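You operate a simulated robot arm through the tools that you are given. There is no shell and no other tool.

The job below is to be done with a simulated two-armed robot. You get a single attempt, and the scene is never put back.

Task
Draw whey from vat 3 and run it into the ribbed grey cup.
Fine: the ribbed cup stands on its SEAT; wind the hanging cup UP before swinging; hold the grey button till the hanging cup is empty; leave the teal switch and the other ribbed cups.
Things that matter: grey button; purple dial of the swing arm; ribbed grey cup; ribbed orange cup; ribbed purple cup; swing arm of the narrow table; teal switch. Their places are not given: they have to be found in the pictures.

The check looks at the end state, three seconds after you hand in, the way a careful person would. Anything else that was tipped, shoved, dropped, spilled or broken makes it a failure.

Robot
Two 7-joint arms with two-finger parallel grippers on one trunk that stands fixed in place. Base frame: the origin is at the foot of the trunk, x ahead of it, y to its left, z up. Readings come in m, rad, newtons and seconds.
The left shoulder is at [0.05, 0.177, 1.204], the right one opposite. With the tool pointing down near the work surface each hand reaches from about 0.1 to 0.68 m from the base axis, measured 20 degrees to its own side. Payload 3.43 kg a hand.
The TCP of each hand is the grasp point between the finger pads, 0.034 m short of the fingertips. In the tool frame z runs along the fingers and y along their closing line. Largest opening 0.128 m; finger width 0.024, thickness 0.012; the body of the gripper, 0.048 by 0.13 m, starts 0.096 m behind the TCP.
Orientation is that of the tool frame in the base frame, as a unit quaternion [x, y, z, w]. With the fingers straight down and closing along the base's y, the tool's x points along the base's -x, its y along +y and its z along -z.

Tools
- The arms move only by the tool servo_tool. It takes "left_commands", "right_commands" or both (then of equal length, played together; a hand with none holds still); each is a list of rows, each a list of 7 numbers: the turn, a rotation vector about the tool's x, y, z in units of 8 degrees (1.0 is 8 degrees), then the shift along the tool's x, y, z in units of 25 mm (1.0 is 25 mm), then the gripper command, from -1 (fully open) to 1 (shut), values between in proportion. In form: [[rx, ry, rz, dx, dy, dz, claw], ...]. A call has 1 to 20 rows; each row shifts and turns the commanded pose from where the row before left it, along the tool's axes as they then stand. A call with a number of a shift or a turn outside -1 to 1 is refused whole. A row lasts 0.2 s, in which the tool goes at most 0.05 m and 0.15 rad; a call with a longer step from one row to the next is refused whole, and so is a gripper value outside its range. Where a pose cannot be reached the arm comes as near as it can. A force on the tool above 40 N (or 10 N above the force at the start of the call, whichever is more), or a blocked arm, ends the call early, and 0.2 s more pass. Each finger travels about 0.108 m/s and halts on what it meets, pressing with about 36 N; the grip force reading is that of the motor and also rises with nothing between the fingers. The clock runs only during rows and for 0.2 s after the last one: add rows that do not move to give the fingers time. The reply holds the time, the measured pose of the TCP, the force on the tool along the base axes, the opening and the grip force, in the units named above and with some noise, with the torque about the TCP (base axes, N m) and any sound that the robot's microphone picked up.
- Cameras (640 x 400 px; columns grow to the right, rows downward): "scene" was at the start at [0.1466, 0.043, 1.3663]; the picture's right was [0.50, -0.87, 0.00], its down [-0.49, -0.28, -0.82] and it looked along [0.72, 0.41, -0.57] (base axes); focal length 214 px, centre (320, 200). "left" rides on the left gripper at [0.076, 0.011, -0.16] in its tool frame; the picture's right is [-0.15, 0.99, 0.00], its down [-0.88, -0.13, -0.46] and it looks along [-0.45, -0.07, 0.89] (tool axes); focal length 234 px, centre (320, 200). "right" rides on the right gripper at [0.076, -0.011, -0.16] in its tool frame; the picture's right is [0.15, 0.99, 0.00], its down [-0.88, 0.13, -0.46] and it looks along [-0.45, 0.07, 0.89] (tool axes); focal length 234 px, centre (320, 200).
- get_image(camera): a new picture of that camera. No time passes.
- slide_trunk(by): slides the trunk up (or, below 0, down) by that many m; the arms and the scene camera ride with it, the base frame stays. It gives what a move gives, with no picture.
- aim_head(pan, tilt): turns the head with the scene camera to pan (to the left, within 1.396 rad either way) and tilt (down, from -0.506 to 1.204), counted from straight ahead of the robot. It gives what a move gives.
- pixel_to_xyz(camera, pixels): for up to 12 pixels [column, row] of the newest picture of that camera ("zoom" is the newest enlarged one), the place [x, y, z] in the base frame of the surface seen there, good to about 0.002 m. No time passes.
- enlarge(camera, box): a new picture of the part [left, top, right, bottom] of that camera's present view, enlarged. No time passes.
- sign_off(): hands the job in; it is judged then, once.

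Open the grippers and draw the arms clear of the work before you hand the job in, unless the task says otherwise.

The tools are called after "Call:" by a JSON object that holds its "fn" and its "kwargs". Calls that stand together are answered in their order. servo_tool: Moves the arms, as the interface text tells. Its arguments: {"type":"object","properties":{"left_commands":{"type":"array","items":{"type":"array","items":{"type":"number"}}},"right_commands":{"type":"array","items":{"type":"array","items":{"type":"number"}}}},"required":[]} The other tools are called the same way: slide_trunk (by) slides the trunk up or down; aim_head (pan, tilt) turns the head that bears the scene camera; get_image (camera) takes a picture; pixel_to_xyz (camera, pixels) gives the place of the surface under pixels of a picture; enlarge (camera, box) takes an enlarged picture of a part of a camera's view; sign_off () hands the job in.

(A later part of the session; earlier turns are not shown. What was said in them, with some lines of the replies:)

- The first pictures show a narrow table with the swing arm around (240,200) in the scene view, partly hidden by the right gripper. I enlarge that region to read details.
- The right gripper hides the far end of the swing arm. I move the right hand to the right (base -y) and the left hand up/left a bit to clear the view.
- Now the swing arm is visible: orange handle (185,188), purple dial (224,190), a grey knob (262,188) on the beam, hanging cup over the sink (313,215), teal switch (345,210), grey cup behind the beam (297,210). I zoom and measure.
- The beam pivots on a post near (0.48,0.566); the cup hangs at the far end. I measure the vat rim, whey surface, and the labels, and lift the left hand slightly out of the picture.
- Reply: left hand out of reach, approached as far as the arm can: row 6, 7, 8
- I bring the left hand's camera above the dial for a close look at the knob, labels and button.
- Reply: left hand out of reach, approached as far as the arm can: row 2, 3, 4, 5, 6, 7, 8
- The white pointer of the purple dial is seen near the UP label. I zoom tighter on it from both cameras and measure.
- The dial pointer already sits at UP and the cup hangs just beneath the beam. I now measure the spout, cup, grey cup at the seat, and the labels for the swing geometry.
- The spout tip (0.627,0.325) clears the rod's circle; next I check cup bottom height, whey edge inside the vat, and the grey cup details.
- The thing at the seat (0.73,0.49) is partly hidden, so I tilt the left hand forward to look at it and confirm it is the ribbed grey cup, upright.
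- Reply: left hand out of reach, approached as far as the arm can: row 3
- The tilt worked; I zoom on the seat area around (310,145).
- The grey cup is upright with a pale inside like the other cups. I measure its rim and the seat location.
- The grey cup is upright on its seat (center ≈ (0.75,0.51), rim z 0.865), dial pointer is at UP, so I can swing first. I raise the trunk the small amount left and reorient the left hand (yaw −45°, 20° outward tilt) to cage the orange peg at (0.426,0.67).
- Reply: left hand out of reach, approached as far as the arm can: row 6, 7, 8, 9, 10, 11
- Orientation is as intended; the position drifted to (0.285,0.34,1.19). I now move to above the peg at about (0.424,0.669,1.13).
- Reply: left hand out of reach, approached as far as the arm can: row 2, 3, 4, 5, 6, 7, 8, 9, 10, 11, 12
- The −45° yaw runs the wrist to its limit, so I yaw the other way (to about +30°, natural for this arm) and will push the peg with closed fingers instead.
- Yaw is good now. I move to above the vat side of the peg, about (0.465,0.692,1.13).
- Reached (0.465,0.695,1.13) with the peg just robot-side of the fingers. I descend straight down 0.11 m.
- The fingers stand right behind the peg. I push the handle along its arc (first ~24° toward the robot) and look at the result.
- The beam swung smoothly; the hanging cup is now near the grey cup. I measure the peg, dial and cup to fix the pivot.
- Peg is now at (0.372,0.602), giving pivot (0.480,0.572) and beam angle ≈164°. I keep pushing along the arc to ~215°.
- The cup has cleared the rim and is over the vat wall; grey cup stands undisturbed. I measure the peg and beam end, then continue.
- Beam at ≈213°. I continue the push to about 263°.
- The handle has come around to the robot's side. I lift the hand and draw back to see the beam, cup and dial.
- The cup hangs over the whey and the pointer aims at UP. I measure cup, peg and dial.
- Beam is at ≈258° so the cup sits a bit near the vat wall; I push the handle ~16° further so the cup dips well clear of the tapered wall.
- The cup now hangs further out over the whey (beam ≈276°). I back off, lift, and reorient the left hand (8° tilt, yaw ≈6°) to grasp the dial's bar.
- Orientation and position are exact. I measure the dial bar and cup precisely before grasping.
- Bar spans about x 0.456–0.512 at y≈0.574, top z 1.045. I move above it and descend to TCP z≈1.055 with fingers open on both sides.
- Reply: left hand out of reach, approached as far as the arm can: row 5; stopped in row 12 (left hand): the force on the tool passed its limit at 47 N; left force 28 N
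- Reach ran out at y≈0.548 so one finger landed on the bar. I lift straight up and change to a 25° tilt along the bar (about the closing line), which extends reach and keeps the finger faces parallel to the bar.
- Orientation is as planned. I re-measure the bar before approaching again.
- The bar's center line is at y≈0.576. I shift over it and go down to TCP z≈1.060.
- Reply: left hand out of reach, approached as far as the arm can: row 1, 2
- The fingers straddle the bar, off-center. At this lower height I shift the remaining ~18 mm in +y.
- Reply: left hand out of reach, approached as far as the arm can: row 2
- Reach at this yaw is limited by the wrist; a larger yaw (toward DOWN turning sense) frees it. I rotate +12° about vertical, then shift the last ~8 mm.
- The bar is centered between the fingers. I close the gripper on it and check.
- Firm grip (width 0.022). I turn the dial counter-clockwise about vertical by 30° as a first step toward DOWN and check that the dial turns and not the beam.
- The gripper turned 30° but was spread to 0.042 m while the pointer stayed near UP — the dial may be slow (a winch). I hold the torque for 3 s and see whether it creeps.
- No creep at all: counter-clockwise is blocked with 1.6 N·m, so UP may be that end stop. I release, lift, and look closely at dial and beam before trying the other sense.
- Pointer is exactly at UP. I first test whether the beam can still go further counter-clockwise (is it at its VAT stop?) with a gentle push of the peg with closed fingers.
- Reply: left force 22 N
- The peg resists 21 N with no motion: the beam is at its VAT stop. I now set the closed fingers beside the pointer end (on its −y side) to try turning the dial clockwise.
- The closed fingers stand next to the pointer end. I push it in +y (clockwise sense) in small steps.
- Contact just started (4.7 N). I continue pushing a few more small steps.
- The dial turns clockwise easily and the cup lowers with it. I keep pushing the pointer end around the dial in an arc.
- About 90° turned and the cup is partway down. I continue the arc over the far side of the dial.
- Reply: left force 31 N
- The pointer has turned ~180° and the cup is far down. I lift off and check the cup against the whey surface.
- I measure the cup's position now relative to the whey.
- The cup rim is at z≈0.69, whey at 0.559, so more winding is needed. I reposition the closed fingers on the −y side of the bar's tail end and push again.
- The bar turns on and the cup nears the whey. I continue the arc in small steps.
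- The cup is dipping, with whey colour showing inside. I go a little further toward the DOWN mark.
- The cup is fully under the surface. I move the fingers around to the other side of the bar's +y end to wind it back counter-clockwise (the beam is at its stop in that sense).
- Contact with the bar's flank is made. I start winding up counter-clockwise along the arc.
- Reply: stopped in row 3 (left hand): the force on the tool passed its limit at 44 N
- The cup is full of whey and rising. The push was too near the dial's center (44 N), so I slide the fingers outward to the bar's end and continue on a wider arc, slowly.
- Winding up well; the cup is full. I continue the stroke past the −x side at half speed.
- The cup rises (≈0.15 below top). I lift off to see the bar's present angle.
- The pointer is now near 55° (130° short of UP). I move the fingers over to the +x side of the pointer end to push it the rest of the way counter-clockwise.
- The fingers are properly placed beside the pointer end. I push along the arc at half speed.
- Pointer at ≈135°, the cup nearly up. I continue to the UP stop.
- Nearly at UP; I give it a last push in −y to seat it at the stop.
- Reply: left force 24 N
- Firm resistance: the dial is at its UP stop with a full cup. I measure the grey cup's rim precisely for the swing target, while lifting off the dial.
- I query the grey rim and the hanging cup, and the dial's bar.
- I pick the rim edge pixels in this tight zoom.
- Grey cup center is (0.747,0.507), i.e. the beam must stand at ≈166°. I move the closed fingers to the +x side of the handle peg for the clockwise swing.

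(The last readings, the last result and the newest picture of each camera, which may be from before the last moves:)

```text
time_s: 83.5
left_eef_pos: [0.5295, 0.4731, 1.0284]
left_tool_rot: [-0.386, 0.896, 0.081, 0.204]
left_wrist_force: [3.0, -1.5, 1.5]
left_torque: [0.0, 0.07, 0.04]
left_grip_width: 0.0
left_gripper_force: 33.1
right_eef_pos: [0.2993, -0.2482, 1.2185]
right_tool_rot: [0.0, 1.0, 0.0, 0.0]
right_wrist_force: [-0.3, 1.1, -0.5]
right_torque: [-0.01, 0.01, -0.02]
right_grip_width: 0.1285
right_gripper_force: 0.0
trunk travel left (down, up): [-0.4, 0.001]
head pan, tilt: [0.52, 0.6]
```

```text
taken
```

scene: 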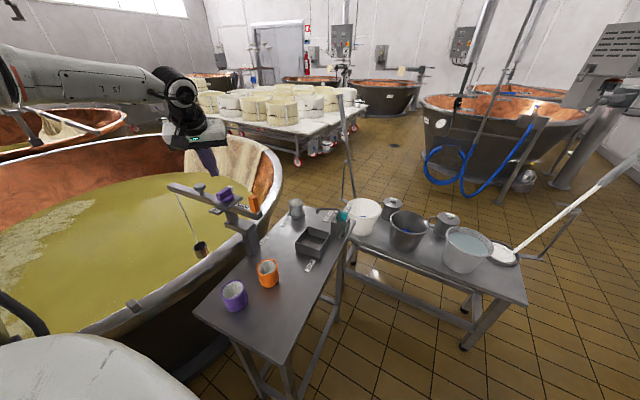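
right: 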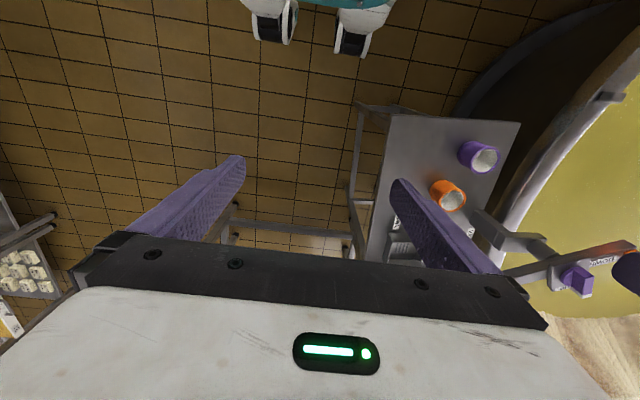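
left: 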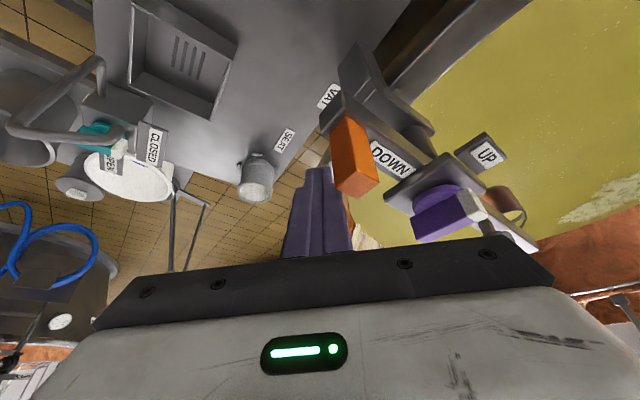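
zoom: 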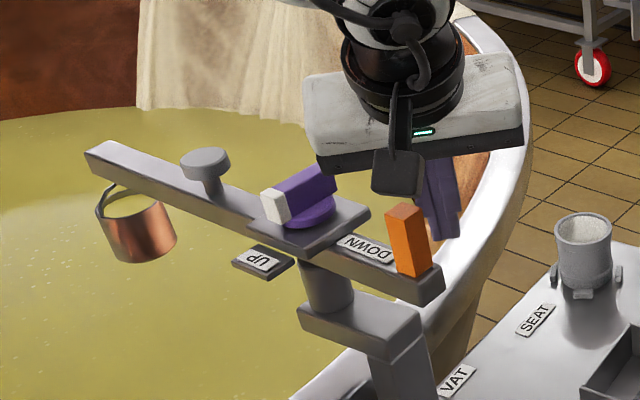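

The fingers rest against the peg. I swing the handle clockwise slowly along its arc toward SEAT.

Call:
{"fn": "servo_tool", "kwargs": {"left_commands": [[0, 0, 0, 0.14, 0.05, -0.066, 1], [0, 0, 0, 0.137, 0.053, -0.065, 1], [0, 0, 0, 0.266, 0.125, -0.128, 1], [0, 0, 0, 0.257, 0.146, -0.124, 1], [0, 0, 0, 0.246, 0.167, -0.119, 1], [0, 0, 0, 0.234, 0.187, -0.114, 1], [0, 0, 0, 0.221, 0.206, -0.108, 1], [0, 0, 0, 0.206, 0.223, -0.101, 1], [0, 0, 0, 0.191, 0.24, -0.094, 1], [0, 0, 0, 0.174, 0.255, -0.086, 1], [0, 0, 0, 0.156, 0.269, -0.078, 1], [0, 0, 0, 0.138, 0.281, -0.07, 1], [0, 0, 0, 0.119, 0.291, -0.061, 1], [0, 0, 0, 0.099, 0.3, -0.051, 1], [0, 0, 0, 0.039, 0.154, -0.021, 1]]}}

Call:
{"fn": "get_image", "kwargs": {"camera": "scene"}}

Call:
{"fn": "enlarge", "kwargs": {"camera": "scene", "box": [170, 135, 330, 245]}}

Call:
{"fn": "get_image", "kwargs": {"camera": "left"}}

```text
time_s: 86.7
left_eef_pos: [0.4257, 0.4716, 1.0287]
left_tool_rot: [-0.386, 0.896, 0.081, 0.204]
left_wrist_force: [1.9, -0.3, -0.9]
left_torque: [-0.03, 0.02, -0.03]
left_grip_width: 0.0001
left_gripper_force: 32.7
right_eef_pos: [0.2993, -0.2476, 1.2189]
right_tool_rot: [0.001, 1.0, 0.0, 0.0]
right_wrist_force: [-0.5, -0.4, -0.5]
right_torque: [0.06, 0.01, -0.01]
right_grip_width: 0.1282
right_gripper_force: 0.1
trunk travel left (down, up): [-0.4, 0.001]
head pan, tilt: [0.52, 0.6]
```

```text
taken
```

scene: 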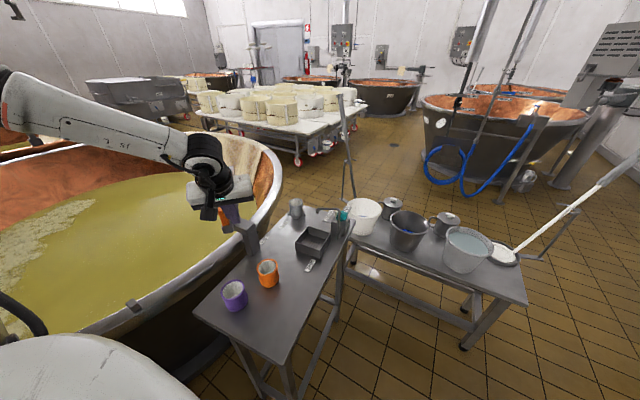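

```text
3.64 times, centred on (250, 190) of scene
```

zoom: 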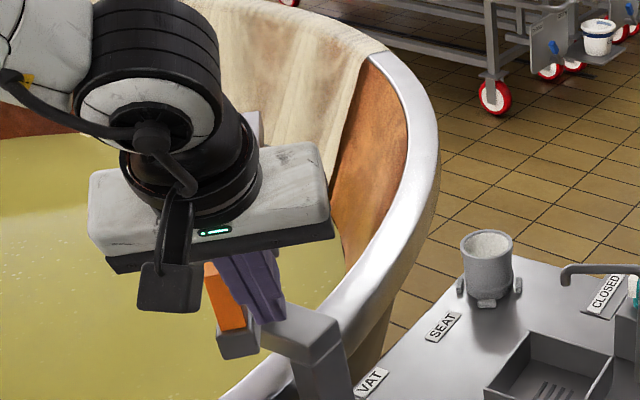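

```text
taken
```

left: 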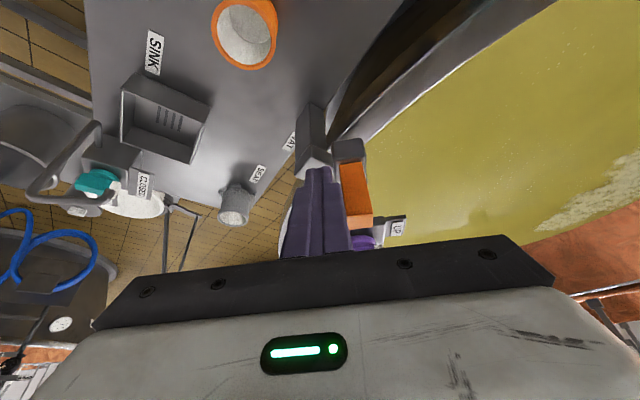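

Smooth. I measure the peg to know the beam angle before continuing.

Call:
{"fn": "pixel_to_xyz", "kwargs": {"camera": "left", "pixels": [[357, 180], [359, 205], [350, 150]]}}

Call:
{"fn": "pixel_to_xyz", "kwargs": {"camera": "scene", "pixels": [[224, 217], [227, 213], [218, 228]]}}

```text
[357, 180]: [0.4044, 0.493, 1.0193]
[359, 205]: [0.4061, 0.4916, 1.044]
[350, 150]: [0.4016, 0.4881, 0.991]
```

```text
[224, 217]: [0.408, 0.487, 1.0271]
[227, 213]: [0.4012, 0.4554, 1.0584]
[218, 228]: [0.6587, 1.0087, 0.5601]
```

Beam is at ≈226°, 60° to go. I continue the push, slowing at the end.

Call:
{"fn": "servo_tool", "kwargs": {"left_commands": [[0, 0, 0, 0.035, 0.155, -0.019, 1], [0, 0, 0, 0.035, 0.155, -0.019, 1], [0, 0, 0, 0.049, 0.315, -0.028, 1], [0, 0, 0, 0.028, 0.319, -0.018, 1], [0, 0, 0, 0.006, 0.32, -0.008, 1], [0, 0, 0, -0.015, 0.32, 0.002, 1], [0, 0, 0, -0.037, 0.318, 0.013, 1], [0, 0, 0, -0.058, 0.314, 0.023, 1], [0, 0, 0, -0.079, 0.309, 0.033, 1], [0, 0, 0, -0.05, 0.151, 0.021, 1], [0, 0, 0, -0.05, 0.151, 0.021, 1], [0, 0, 0, 0, 0, 0, 1]]}}

Call:
{"fn": "enlarge", "kwargs": {"camera": "scene", "box": [170, 135, 330, 245]}}

Call:
{"fn": "get_image", "kwargs": {"camera": "left"}}

```text
time_s: 89.3
left_eef_pos: [0.3765, 0.5239, 1.0268]
left_tool_rot: [-0.387, 0.896, 0.08, 0.204]
left_wrist_force: [0.4, 0.1, -0.1]
left_torque: [0.0, -0.01, 0.0]
left_grip_width: 0.0
left_gripper_force: 33.1
right_eef_pos: [0.2985, -0.2481, 1.2183]
right_tool_rot: [-0.001, 1.0, 0.0, 0.0]
right_wrist_force: [0.2, 0.5, 0.8]
right_torque: [-0.02, 0.01, 0.0]
right_grip_width: 0.1282
right_gripper_force: 0.0
trunk travel left (down, up): [-0.4, 0.001]
head pan, tilt: [0.52, 0.6]
```

```text
3.64 times, centred on (250, 190) of scene
```

zoom: 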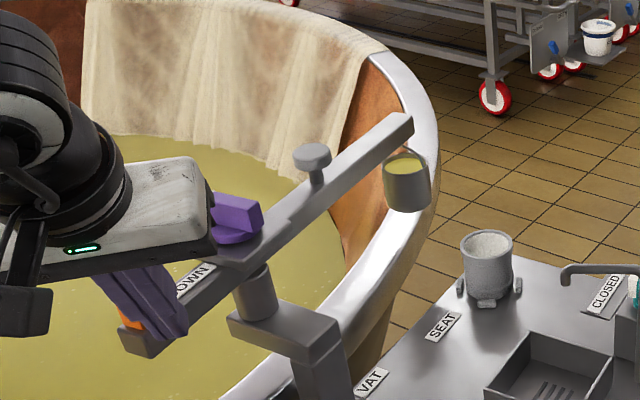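

```text
taken
```

left: 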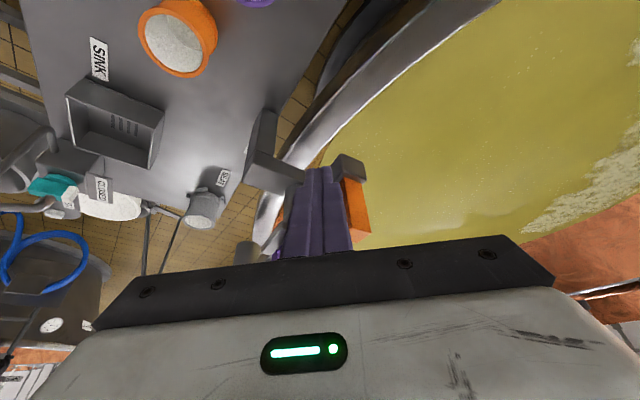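

The cup is full and past the rim. I measure the present beam angle.

Call:
{"fn": "pixel_to_xyz", "kwargs": {"camera": "zoom", "pixels": [[405, 120], [405, 165], [385, 180], [428, 175], [315, 155], [340, 165], [130, 320]]}}

Call:
{"fn": "pixel_to_xyz", "kwargs": {"camera": "left", "pixels": [[357, 195], [360, 215], [350, 160]]}}

```text
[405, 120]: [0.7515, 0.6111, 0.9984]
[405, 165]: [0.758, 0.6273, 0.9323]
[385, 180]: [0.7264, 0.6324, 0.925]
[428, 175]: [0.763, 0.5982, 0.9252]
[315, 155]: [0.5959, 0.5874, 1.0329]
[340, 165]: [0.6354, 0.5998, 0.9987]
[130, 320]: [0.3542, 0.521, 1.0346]
```

```text
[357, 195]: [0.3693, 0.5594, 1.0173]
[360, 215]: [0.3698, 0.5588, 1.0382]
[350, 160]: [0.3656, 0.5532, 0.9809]
```

Beam ≈188°; 22° remain. I push slowly the next 18°.

Call:
{"fn": "servo_tool", "kwargs": {"left_commands": [[0, 0, 0, -0.055, 0.139, 0.024, 1], [0, 0, 0, -0.059, 0.136, 0.026, 1], [0, 0, 0, -0.063, 0.134, 0.028, 1], [0, 0, 0, -0.068, 0.132, 0.03, 1], [0, 0, 0, -0.072, 0.129, 0.032, 1], [0, 0, 0, -0.076, 0.126, 0.034, 1], [0, 0, 0, -0.08, 0.123, 0.036, 1], [0, 0, 0, -0.083, 0.12, 0.038, 1], [0, 0, 0, 0, 0, 0, 1], [0, 0, 0, 0, 0, 0, 1]]}}

Call:
{"fn": "enlarge", "kwargs": {"camera": "scene", "box": [250, 150, 340, 215]}}

Call:
{"fn": "enlarge", "kwargs": {"camera": "left", "box": [150, 90, 450, 260]}}

```text
time_s: 91.5
left_eef_pos: [0.3687, 0.5532, 1.0289]
left_tool_rot: [-0.387, 0.895, 0.082, 0.205]
left_wrist_force: [-0.1, -1.1, 0.5]
left_torque: [-0.06, -0.02, -0.02]
left_grip_width: 0.0
left_gripper_force: 32.7
right_eef_pos: [0.2992, -0.2479, 1.2178]
right_tool_rot: [0.0, 1.0, 0.001, 0.0]
right_wrist_force: [0.3, 0.2, 0.2]
right_torque: [-0.03, 0.02, 0.02]
right_grip_width: 0.1279
right_gripper_force: 0.0
trunk travel left (down, up): [-0.4, 0.001]
head pan, tilt: [0.52, 0.6]
```

```text
6.15 times, centred on (295, 182) of scene
```

zoom: 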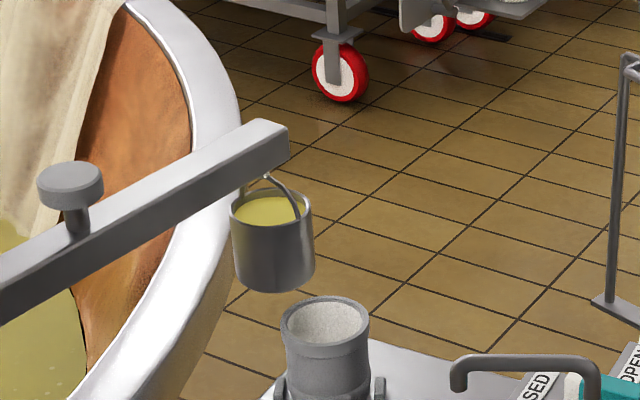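

```text
2.13 times, centred on (300, 175) of left
```

zoom: 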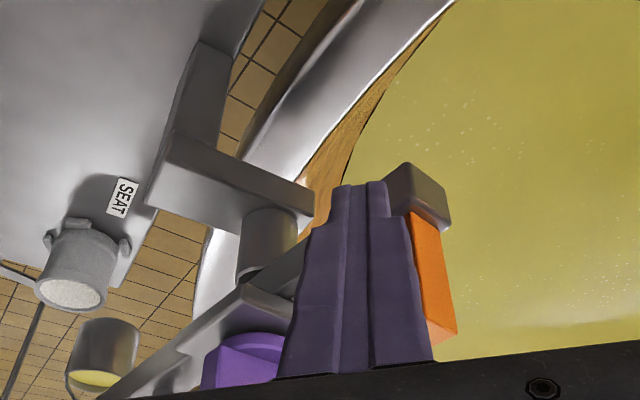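

Getting close. I measure the hanging cup's rim.

Call:
{"fn": "pixel_to_xyz", "kwargs": {"camera": "zoom", "pixels": [[233, 218], [311, 208], [268, 230], [268, 191], [240, 270], [270, 180], [275, 285], [70, 185], [265, 140]]}}

```text
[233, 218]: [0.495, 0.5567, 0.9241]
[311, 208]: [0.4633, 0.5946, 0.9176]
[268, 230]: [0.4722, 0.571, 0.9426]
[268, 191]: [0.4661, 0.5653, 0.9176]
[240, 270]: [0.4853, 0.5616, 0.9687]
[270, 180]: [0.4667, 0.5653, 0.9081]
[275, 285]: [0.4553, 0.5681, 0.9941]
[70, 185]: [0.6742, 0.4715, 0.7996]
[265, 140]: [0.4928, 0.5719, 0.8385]
```

That query used the left zoom; I redo it on a fresh scene zoom.

Call:
{"fn": "enlarge", "kwargs": {"camera": "scene", "box": [250, 150, 340, 215]}}

Call:
{"fn": "pixel_to_xyz", "kwargs": {"camera": "zoom", "pixels": [[233, 218], [311, 208], [268, 230], [272, 240], [240, 270], [275, 285], [70, 185], [265, 140], [280, 150], [308, 260]]}}

```text
6.15 times, centred on (295, 182) of scene
```

zoom: 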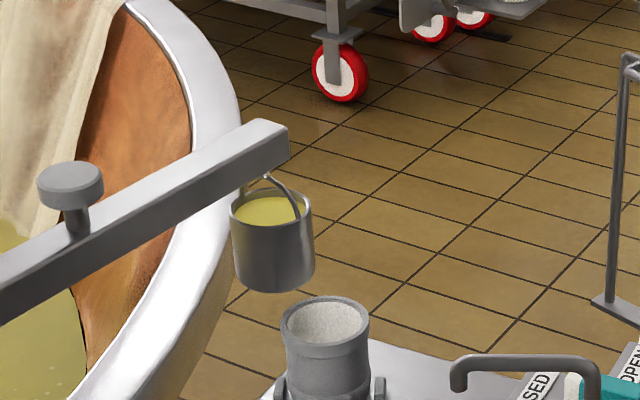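

```text
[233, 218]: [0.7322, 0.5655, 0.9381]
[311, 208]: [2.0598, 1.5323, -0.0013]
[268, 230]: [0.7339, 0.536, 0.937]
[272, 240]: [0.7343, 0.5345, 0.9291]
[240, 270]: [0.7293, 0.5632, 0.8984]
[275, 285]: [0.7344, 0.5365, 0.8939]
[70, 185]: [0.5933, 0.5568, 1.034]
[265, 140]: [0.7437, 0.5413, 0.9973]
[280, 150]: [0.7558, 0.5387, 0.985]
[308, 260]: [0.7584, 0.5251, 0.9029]
```

Cup center ≈ (0.752,0.547), about 8° before the seat. I push the last 8° in 2° steps.

Call:
{"fn": "servo_tool", "kwargs": {"left_commands": [[0, 0, 0, -0.087, 0.117, 0.04, 1], [0, 0, 0, -0.091, 0.113, 0.041, 1], [0, 0, 0, -0.094, 0.11, 0.043, 1], [0, 0, 0, -0.09, 0.1, 0.04, 1], [0, 0, 0, 0, 0, 0, 1], [0, 0, 0, 0, 0, 0, 1]]}}

Call:
{"fn": "enlarge", "kwargs": {"camera": "scene", "box": [265, 165, 335, 220]}}

Call:
{"fn": "pixel_to_xyz", "kwargs": {"camera": "zoom", "pixels": [[320, 200], [240, 180], [300, 160], [300, 240], [260, 200], [340, 200]]}}

```text
time_s: 92.9
left_eef_pos: [0.3666, 0.5692, 1.0282]
left_tool_rot: [-0.387, 0.896, 0.081, 0.204]
left_wrist_force: [0.5, 0.8, -0.3]
left_torque: [0.05, -0.02, 0.01]
left_grip_width: 0.0
left_gripper_force: 33.0
right_eef_pos: [0.3, -0.249, 1.2191]
right_tool_rot: [0.0, 1.0, 0.0, 0.0]
right_wrist_force: [0.9, -0.1, -0.3]
right_torque: [0.0, 0.04, 0.0]
right_grip_width: 0.1278
right_gripper_force: 0.0
trunk travel left (down, up): [-0.4, 0.001]
head pan, tilt: [0.52, 0.6]
```

```text
7.27 times, centred on (300, 192) of scene
```

zoom: 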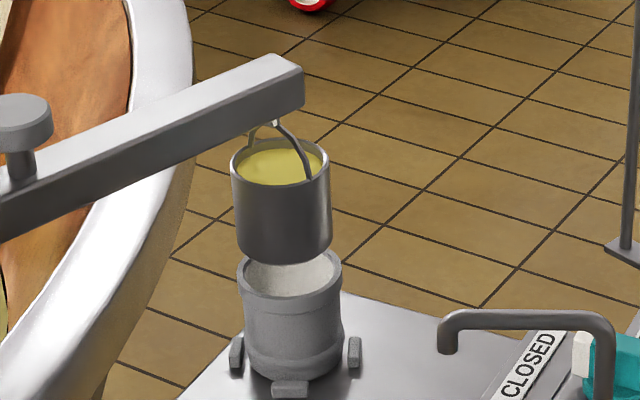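

```text
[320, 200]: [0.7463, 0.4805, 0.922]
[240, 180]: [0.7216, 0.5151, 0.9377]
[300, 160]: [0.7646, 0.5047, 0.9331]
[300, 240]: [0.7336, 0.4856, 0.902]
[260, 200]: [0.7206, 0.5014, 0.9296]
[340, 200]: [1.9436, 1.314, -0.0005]
```

The hanging cup is centered over the grey cup (≈(0.749,0.506)). I back off from the peg, lift, and travel over the beam to the grey button.

Call:
{"fn": "servo_tool", "kwargs": {"left_commands": [[0, 0, 0, 0.396, -0.414, -0.18, 1], [0, 0, 0, -0.378, -0.011, -0.796, 1], [0, 0, 0, -0.378, -0.011, -0.796, 1], [0, 0, 0, -0.378, -0.011, -0.796, 1], [0, 0, 0, -0.378, -0.011, -0.796, 1], [0, 0, 0, -0.378, -0.011, -0.796, 1], [0, 0, 0, 0, 0, 0, 1]]}}

Call:
{"fn": "get_image", "kwargs": {"camera": "scene"}}

Call:
{"fn": "enlarge", "kwargs": {"camera": "scene", "box": [200, 150, 330, 240]}}

Call:
{"fn": "pixel_to_xyz", "kwargs": {"camera": "scene", "pixels": [[259, 178], [256, 178], [262, 178], [259, 176], [259, 180]]}}

```text
time_s: 94.5
left_eef_pos: [0.3679, 0.5532, 1.1376]
left_tool_rot: [-0.386, 0.896, 0.08, 0.205]
left_wrist_force: [-0.6, 0.6, 0.1]
left_torque: [0.0, 0.04, 0.0]
left_grip_width: 0.0
left_gripper_force: 32.7
right_eef_pos: [0.2983, -0.2481, 1.219]
right_tool_rot: [0.0, 1.0, 0.0, 0.0]
right_wrist_force: [0.3, 0.1, 0.1]
right_torque: [-0.02, 0.02, 0.01]
right_grip_width: 0.1279
right_gripper_force: 0.0
trunk travel left (down, up): [-0.4, 0.001]
head pan, tilt: [0.52, 0.6]
```

```text
taken
```

scene: 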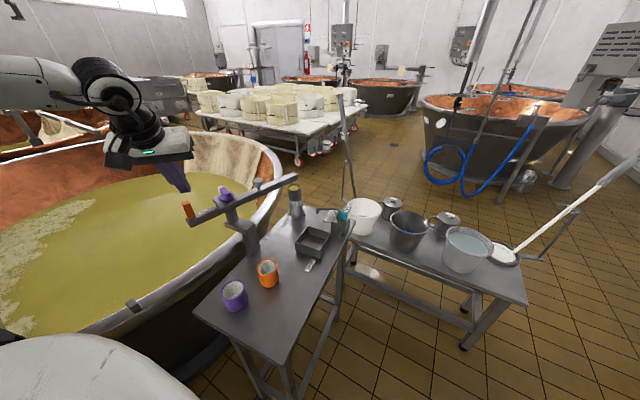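

```text
4.44 times, centred on (265, 195) of scene
```

zoom: 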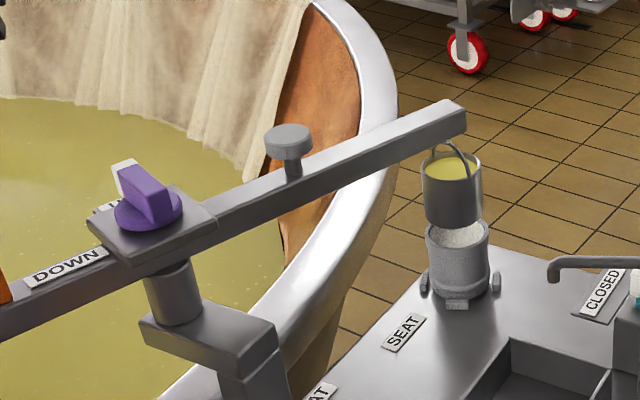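

```text
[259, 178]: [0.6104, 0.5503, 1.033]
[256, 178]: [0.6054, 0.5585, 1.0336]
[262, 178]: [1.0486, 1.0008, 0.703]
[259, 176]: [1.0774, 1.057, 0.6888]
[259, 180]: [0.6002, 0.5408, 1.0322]
```

I pin the button's top face in the zoom.

Call:
{"fn": "pixel_to_xyz", "kwargs": {"camera": "zoom", "pixels": [[288, 136], [268, 138], [308, 137], [288, 127], [288, 145], [294, 172], [452, 170], [440, 210]]}}

```text
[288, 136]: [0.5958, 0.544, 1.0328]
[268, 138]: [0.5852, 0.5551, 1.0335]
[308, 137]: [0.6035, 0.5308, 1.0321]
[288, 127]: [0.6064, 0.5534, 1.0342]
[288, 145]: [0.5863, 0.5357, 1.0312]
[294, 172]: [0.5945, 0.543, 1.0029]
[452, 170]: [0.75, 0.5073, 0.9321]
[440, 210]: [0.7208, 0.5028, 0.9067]
```

Button center is (0.595,0.544), top z 1.033. I travel above it and stop ~15 mm over it.

Call:
{"fn": "servo_tool", "kwargs": {"left_commands": [[0, 0, 0, -0.645, -0.85, 0.319, 1], [0, 0, 0, -0.645, -0.85, 0.319, 1], [0, 0, 0, -0.645, -0.85, 0.319, 1], [0, 0, 0, -0.645, -0.85, 0.319, 1], [0, 0, 0, -0.645, -0.85, 0.319, 1], [0, 0, 0, -0.645, -0.85, 0.319, 1], [0, 0, 0, -0.645, -0.85, 0.319, 1], [0, 0, 0, -0.645, -0.85, 0.319, 1], [0, 0, 0, 0, 0, 0, 1], [0, 0, 0, 0.302, 0.009, 0.635, 1], [0, 0, 0, 0.302, 0.009, 0.635, 1], [0, 0, 0, 0.302, 0.009, 0.635, 1], [0, 0, 0, 0, 0, 0, 1]]}}

Call:
{"fn": "enlarge", "kwargs": {"camera": "scene", "box": [200, 140, 330, 230]}}

Call:
{"fn": "enlarge", "kwargs": {"camera": "left", "box": [180, 60, 480, 260]}}

```text
time_s: 97.3
left_eef_pos: [0.5878, 0.5412, 1.0845]
left_tool_rot: [-0.386, 0.896, 0.08, 0.204]
left_wrist_force: [0.2, 0.2, -0.4]
left_torque: [0.02, 0.02, -0.01]
left_grip_width: 0.0
left_gripper_force: 32.5
right_eef_pos: [0.2983, -0.2487, 1.2174]
right_tool_rot: [0.0, 1.0, 0.0, 0.001]
right_wrist_force: [0.3, -0.1, 0.5]
right_torque: [0.01, 0.0, -0.02]
right_grip_width: 0.128
right_gripper_force: 0.0
trunk travel left (down, up): [-0.4, 0.001]
head pan, tilt: [0.52, 0.6]
```

```text
4.44 times, centred on (265, 185) of scene
```

zoom: 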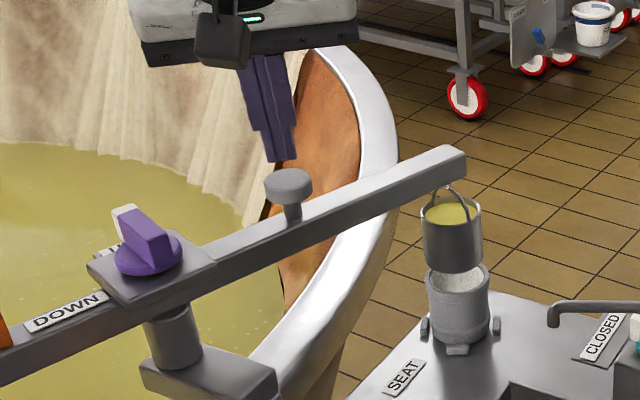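

```text
2.00 times, centred on (330, 160) of left
```

zoom: 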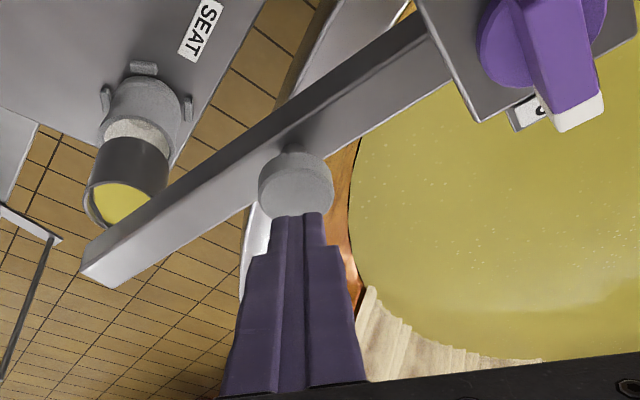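

The fingers are above the button. I press straight down in 4 mm steps and watch force and sound.

Call:
{"fn": "servo_tool", "kwargs": {"left_commands": [[0, 0, 0, 0.069, 0.002, 0.145, 1], [0, 0, 0, 0.069, 0.002, 0.145, 1], [0, 0, 0, 0.069, 0.002, 0.145, 1], [0, 0, 0, 0.069, 0.002, 0.145, 1], [0, 0, 0, 0.069, 0.002, 0.145, 1]]}}

Call:
{"fn": "enlarge", "kwargs": {"camera": "scene", "box": [200, 140, 330, 230]}}

Call:
{"fn": "enlarge", "kwargs": {"camera": "left", "box": [180, 60, 480, 260]}}

```text
time_s: 98.5
left_eef_pos: [0.5891, 0.5404, 1.0664]
left_tool_rot: [-0.387, 0.895, 0.08, 0.205]
left_wrist_force: [0.6, -0.5, 0.8]
left_torque: [0.02, -0.03, -0.02]
left_grip_width: 0.0
left_gripper_force: 32.9
right_eef_pos: [0.2985, -0.2483, 1.2191]
right_tool_rot: [0.001, 1.0, 0.0, 0.0]
right_wrist_force: [0.4, -0.7, 0.3]
right_torque: [0.0, 0.01, 0.0]
right_grip_width: 0.1276
right_gripper_force: 0.0
trunk travel left (down, up): [-0.4, 0.001]
head pan, tilt: [0.52, 0.6]
```

```text
4.44 times, centred on (265, 185) of scene
```

zoom: 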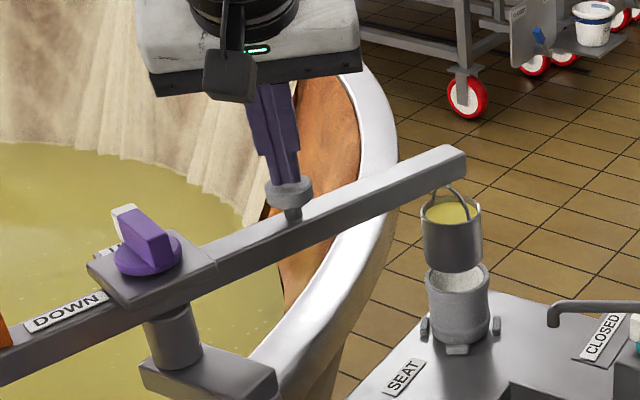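

```text
2.00 times, centred on (330, 160) of left
```

zoom: 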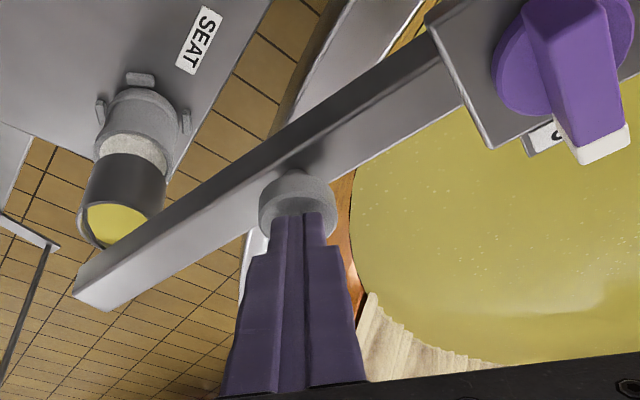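

Just touching, no force yet. I press further in 3 mm steps.

Call:
{"fn": "servo_tool", "kwargs": {"left_commands": [[0, 0, 0, 0.052, 0.001, 0.109, 1], [0, 0, 0, 0.052, 0.001, 0.109, 1], [0, 0, 0, 0.052, 0.001, 0.109, 1]]}}

Call:
{"fn": "enlarge", "kwargs": {"camera": "scene", "box": [240, 150, 330, 220]}}

```text
time_s: 99.3
left_eef_pos: [0.5892, 0.5393, 1.0566]
left_tool_rot: [-0.386, 0.896, 0.081, 0.205]
left_wrist_force: [-0.3, 0.7, 2.7]
left_torque: [0.07, -0.02, 0.01]
left_grip_width: 0.0
left_gripper_force: 33.1
right_eef_pos: [0.2983, -0.2488, 1.218]
right_tool_rot: [0.0, 1.0, 0.0, 0.0]
right_wrist_force: [1.0, 0.2, -0.7]
right_torque: [0.0, 0.02, 0.01]
right_grip_width: 0.128
right_gripper_force: 0.1
trunk travel left (down, up): [-0.4, 0.001]
head pan, tilt: [0.52, 0.6]
heard: click
```

```text
5.71 times, centred on (285, 185) of scene
```

zoom: 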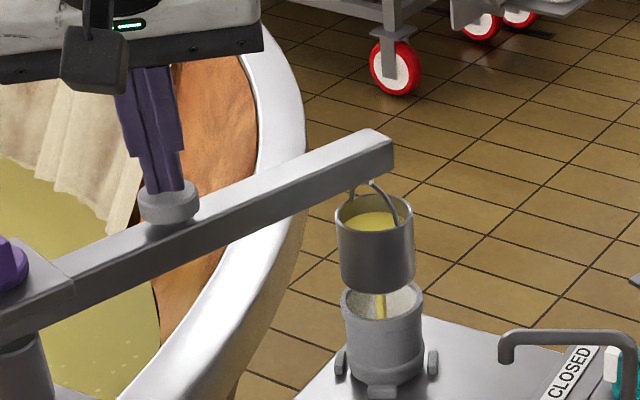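

The button clicked and whey streams into the grey cup. I hold still with the button pressed.

Call:
{"fn": "servo_tool", "kwargs": {"left_commands": [[0, 0, 0, 0, 0, 0, 1], [0, 0, 0, 0, 0, 0, 1], [0, 0, 0, 0, 0, 0, 1], [0, 0, 0, 0, 0, 0, 1], [0, 0, 0, 0, 0, 0, 1], [0, 0, 0, 0, 0, 0, 1], [0, 0, 0, 0, 0, 0, 1], [0, 0, 0, 0, 0, 0, 1], [0, 0, 0, 0, 0, 0, 1], [0, 0, 0, 0, 0, 0, 1]]}}

Call:
{"fn": "enlarge", "kwargs": {"camera": "scene", "box": [270, 160, 330, 220]}}

```text
time_s: 101.5
left_eef_pos: [0.5884, 0.5401, 1.056]
left_tool_rot: [-0.386, 0.896, 0.081, 0.205]
left_wrist_force: [0.1, -1.0, 2.8]
left_torque: [-0.02, -0.05, 0.0]
left_grip_width: 0.0
left_gripper_force: 32.8
right_eef_pos: [0.2986, -0.2488, 1.2178]
right_tool_rot: [0.0, 1.0, 0.001, 0.0]
right_wrist_force: [0.2, 0.2, 0.2]
right_torque: [0.0, 0.01, 0.02]
right_grip_width: 0.128
right_gripper_force: 0.0
trunk travel left (down, up): [-0.4, 0.001]
head pan, tilt: [0.52, 0.6]
```

```text
6.67 times, centred on (300, 190) of scene
```

zoom: 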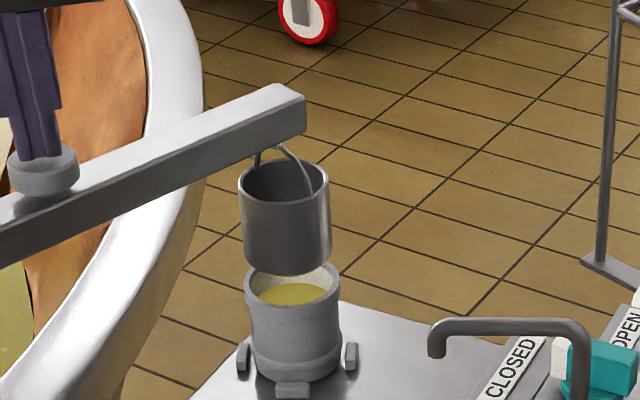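

The hanging cup looks empty and the grey cup holds whey. I hold another 2 s to be certain and look again.

Call:
{"fn": "servo_tool", "kwargs": {"left_commands": [[0, 0, 0, 0, 0, 0, 1], [0, 0, 0, 0, 0, 0, 1], [0, 0, 0, 0, 0, 0, 1], [0, 0, 0, 0, 0, 0, 1], [0, 0, 0, 0, 0, 0, 1], [0, 0, 0, 0, 0, 0, 1], [0, 0, 0, 0, 0, 0, 1], [0, 0, 0, 0, 0, 0, 1], [0, 0, 0, 0, 0, 0, 1], [0, 0, 0, 0, 0, 0, 1], [0, 0, 0, 0, 0, 0, 1], [0, 0, 0, 0, 0, 0, 1]]}}

Call:
{"fn": "enlarge", "kwargs": {"camera": "scene", "box": [280, 170, 325, 215]}}

Call:
{"fn": "enlarge", "kwargs": {"camera": "left", "box": [180, 60, 480, 260]}}

```text
time_s: 104.1
left_eef_pos: [0.5898, 0.541, 1.0567]
left_tool_rot: [-0.387, 0.895, 0.081, 0.205]
left_wrist_force: [0.7, -0.8, 2.9]
left_torque: [-0.03, -0.03, -0.02]
left_grip_width: 0.0001
left_gripper_force: 32.7
right_eef_pos: [0.2989, -0.2476, 1.2183]
right_tool_rot: [0.001, 1.0, 0.0, 0.0]
right_wrist_force: [0.0, -0.1, -0.1]
right_torque: [-0.06, -0.01, -0.01]
right_grip_width: 0.1283
right_gripper_force: 0.0
trunk travel left (down, up): [-0.4, 0.001]
head pan, tilt: [0.52, 0.6]
```

```text
8.89 times, centred on (302, 192) of scene
```

zoom: 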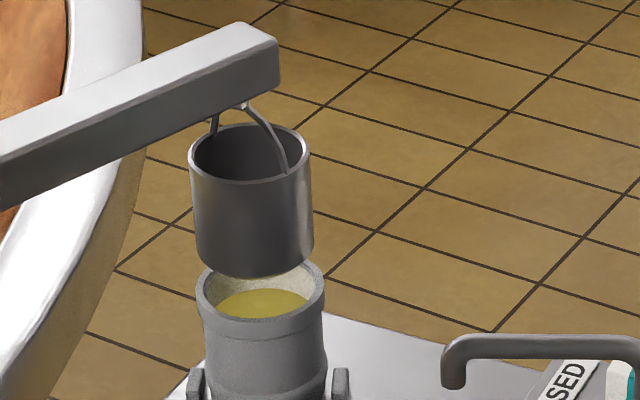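

```text
2.00 times, centred on (330, 160) of left
```

zoom: 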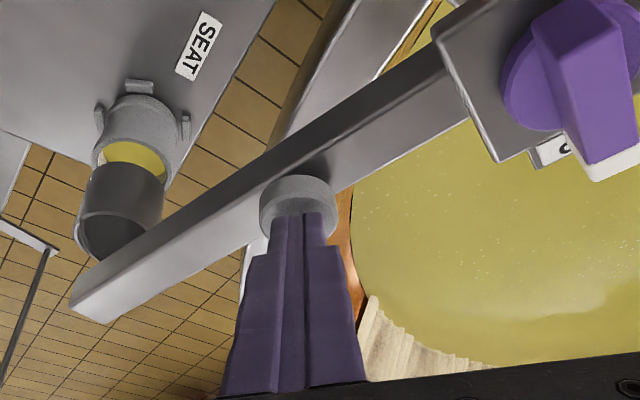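

The hanging cup is empty and the grey cup holds the whey, nothing spilled. I release the button straight up, draw the hand back toward the robot, and open the gripper.

Call:
{"fn": "servo_tool", "kwargs": {"left_commands": [[0, 0, 0, -0.387, -0.011, -0.815, 1], [0, 0, 0, -0.387, -0.011, -0.815, 1], [0, 0, 0, -0.387, -0.011, -0.815, 1], [0, 0, 0, -0.387, -0.011, -0.815, 1], [0, 0, 0, 0.924, 0.283, -0.443, 1], [0, 0, 0, 0.924, 0.283, -0.443, 1], [0, 0, 0, 0.924, 0.283, -0.443, 1], [0, 0, 0, 0.924, 0.283, -0.443, 1], [0, 0, 0, 0.924, 0.283, -0.443, 1], [0, 0, 0, 0.924, 0.283, -0.443, 1], [0, 0, 0, 0.924, 0.283, -0.443, 1], [0, 0, 0, 0.924, 0.283, -0.443, 1], [0, 0, 0, 0.924, 0.283, -0.443, 1], [0, 0, 0, 0.924, 0.283, -0.443, 1], [0, 0, 0, 0, 0, 0, 0], [0, 0, 0, 0, 0, 0, -1], [0, 0, 0, 0, 0, 0, -1], [0, 0, 0, 0, 0, 0, -1]]}}

Call:
{"fn": "get_image", "kwargs": {"camera": "scene"}}

Call:
{"fn": "enlarge", "kwargs": {"camera": "scene", "box": [170, 150, 370, 310]}}

Call:
{"fn": "enlarge", "kwargs": {"camera": "scene", "box": [270, 165, 335, 225]}}

```text
time_s: 107.9
left_eef_pos: [0.3601, 0.4031, 1.1459]
left_tool_rot: [-0.386, 0.896, 0.08, 0.205]
left_wrist_force: [-0.1, 0.3, -0.8]
left_torque: [-0.02, -0.02, 0.0]
left_grip_width: 0.128
left_gripper_force: 0.1
right_eef_pos: [0.299, -0.2484, 1.2187]
right_tool_rot: [0.0, 1.0, 0.0, 0.0]
right_wrist_force: [0.2, 0.5, 0.6]
right_torque: [0.02, -0.01, -0.02]
right_grip_width: 0.1282
right_gripper_force: 0.0
trunk travel left (down, up): [-0.4, 0.001]
head pan, tilt: [0.52, 0.6]
```

```text
taken
```

scene: 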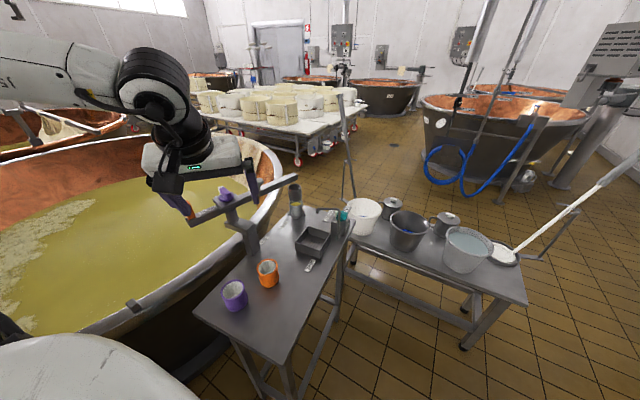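

```text
2.50 times, centred on (270, 230) of scene
```

zoom: 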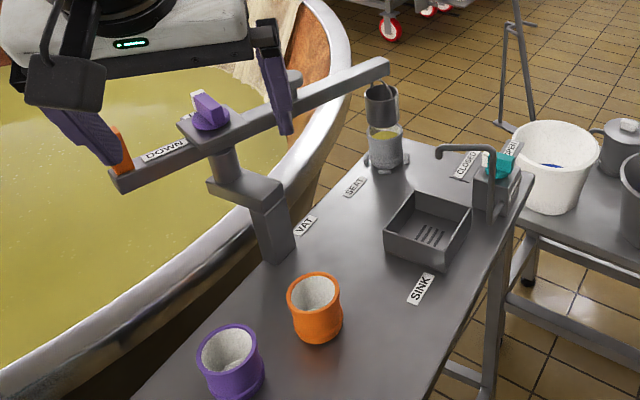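

```text
6.67 times, centred on (302, 195) of scene
```

zoom: 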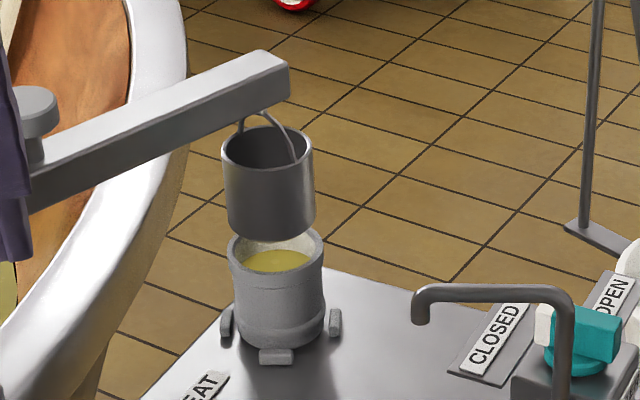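

All stands as wanted: grey cup filled on its seat, the orange and purple cups and the teal switch untouched. I draw the left hand further up and back before handing in.

Call:
{"fn": "servo_tool", "kwargs": {"left_commands": [[0, 0, 0, -0.387, -0.011, -0.815, -1], [0, 0, 0, -0.387, -0.011, -0.815, -1], [0, 0, 0, 0.487, 0.343, -0.5, -1], [0, 0, 0, 0.487, 0.343, -0.5, -1], [0, 0, 0, 0.487, 0.343, -0.5, -1], [0, 0, 0, 0.487, 0.343, -0.5, -1], [0, 0, 0, 0.487, 0.343, -0.5, -1], [0, 0, 0, 0, 0, 0, -1]]}}

Call:
{"fn": "get_image", "kwargs": {"camera": "scene"}}

Call:
{"fn": "enlarge", "kwargs": {"camera": "scene", "box": [170, 150, 370, 310]}}

```text
time_s: 109.7
left_eef_pos: [0.2726, 0.3726, 1.2234]
left_tool_rot: [-0.386, 0.896, 0.082, 0.205]
left_wrist_force: [0.6, 0.0, -0.5]
left_torque: [-0.02, -0.01, -0.03]
left_grip_width: 0.128
left_gripper_force: 0.1
right_eef_pos: [0.2995, -0.2483, 1.2171]
right_tool_rot: [0.0, 1.0, 0.0, 0.0]
right_wrist_force: [-1.3, 0.2, -0.6]
right_torque: [0.01, -0.01, -0.01]
right_grip_width: 0.128
right_gripper_force: 0.1
trunk travel left (down, up): [-0.4, 0.001]
head pan, tilt: [0.52, 0.6]
```

```text
taken
```

scene: 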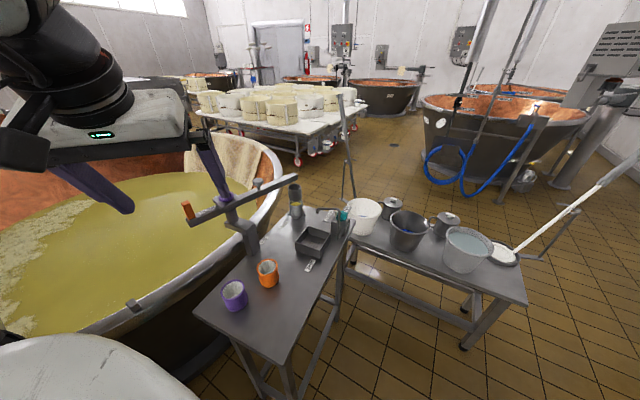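

```text
2.50 times, centred on (270, 230) of scene
```

zoom: 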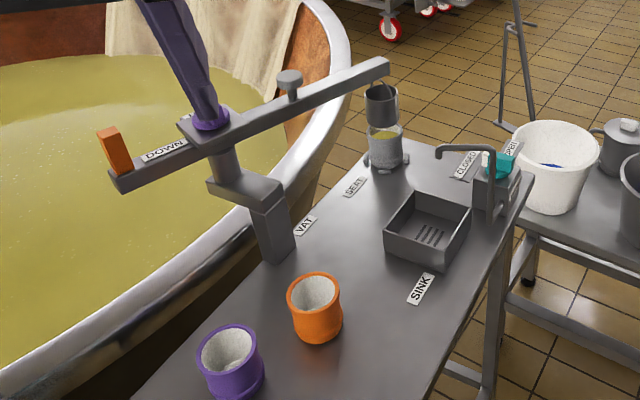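

The arms are clear and the grippers open. The grey cup is filled on its SEAT, the hanging cup is empty and wound up, and nothing else was disturbed, so I hand the job in.

Call:
{"fn": "sign_off", "kwargs": {}}

```text
The job is handed in.
```

The ribbed grey cup now holds the whey and stands upright on its SEAT. I've handed the job in; no result of the check has come back.

- **Drawing the whey:** I swung the arm to its stop over the vat beside the narrow table. I took this to be vat 3, since I found no number on it. I lowered the hanging cup until it was fully under, then wound it back to its UP stop before swinging to the seat.
- **Emptying:** I held the grey button for about 5 seconds, until the stream had stopped and the hanging cup looked empty. I saw no spill in the pictures.
- **Left alone:** I did not touch the teal switch, and the orange and purple cups stand where they were.
- **Dial forces:** Before I found which way the dial turns, I pressed one finger on it at about 47 N and forced it the wrong way at about 1.6 N·m. It worked normally afterwards, and I saw no damage.

The arm was left over the seat with the hanging cup up and empty. Both grippers are open and clear of the work.
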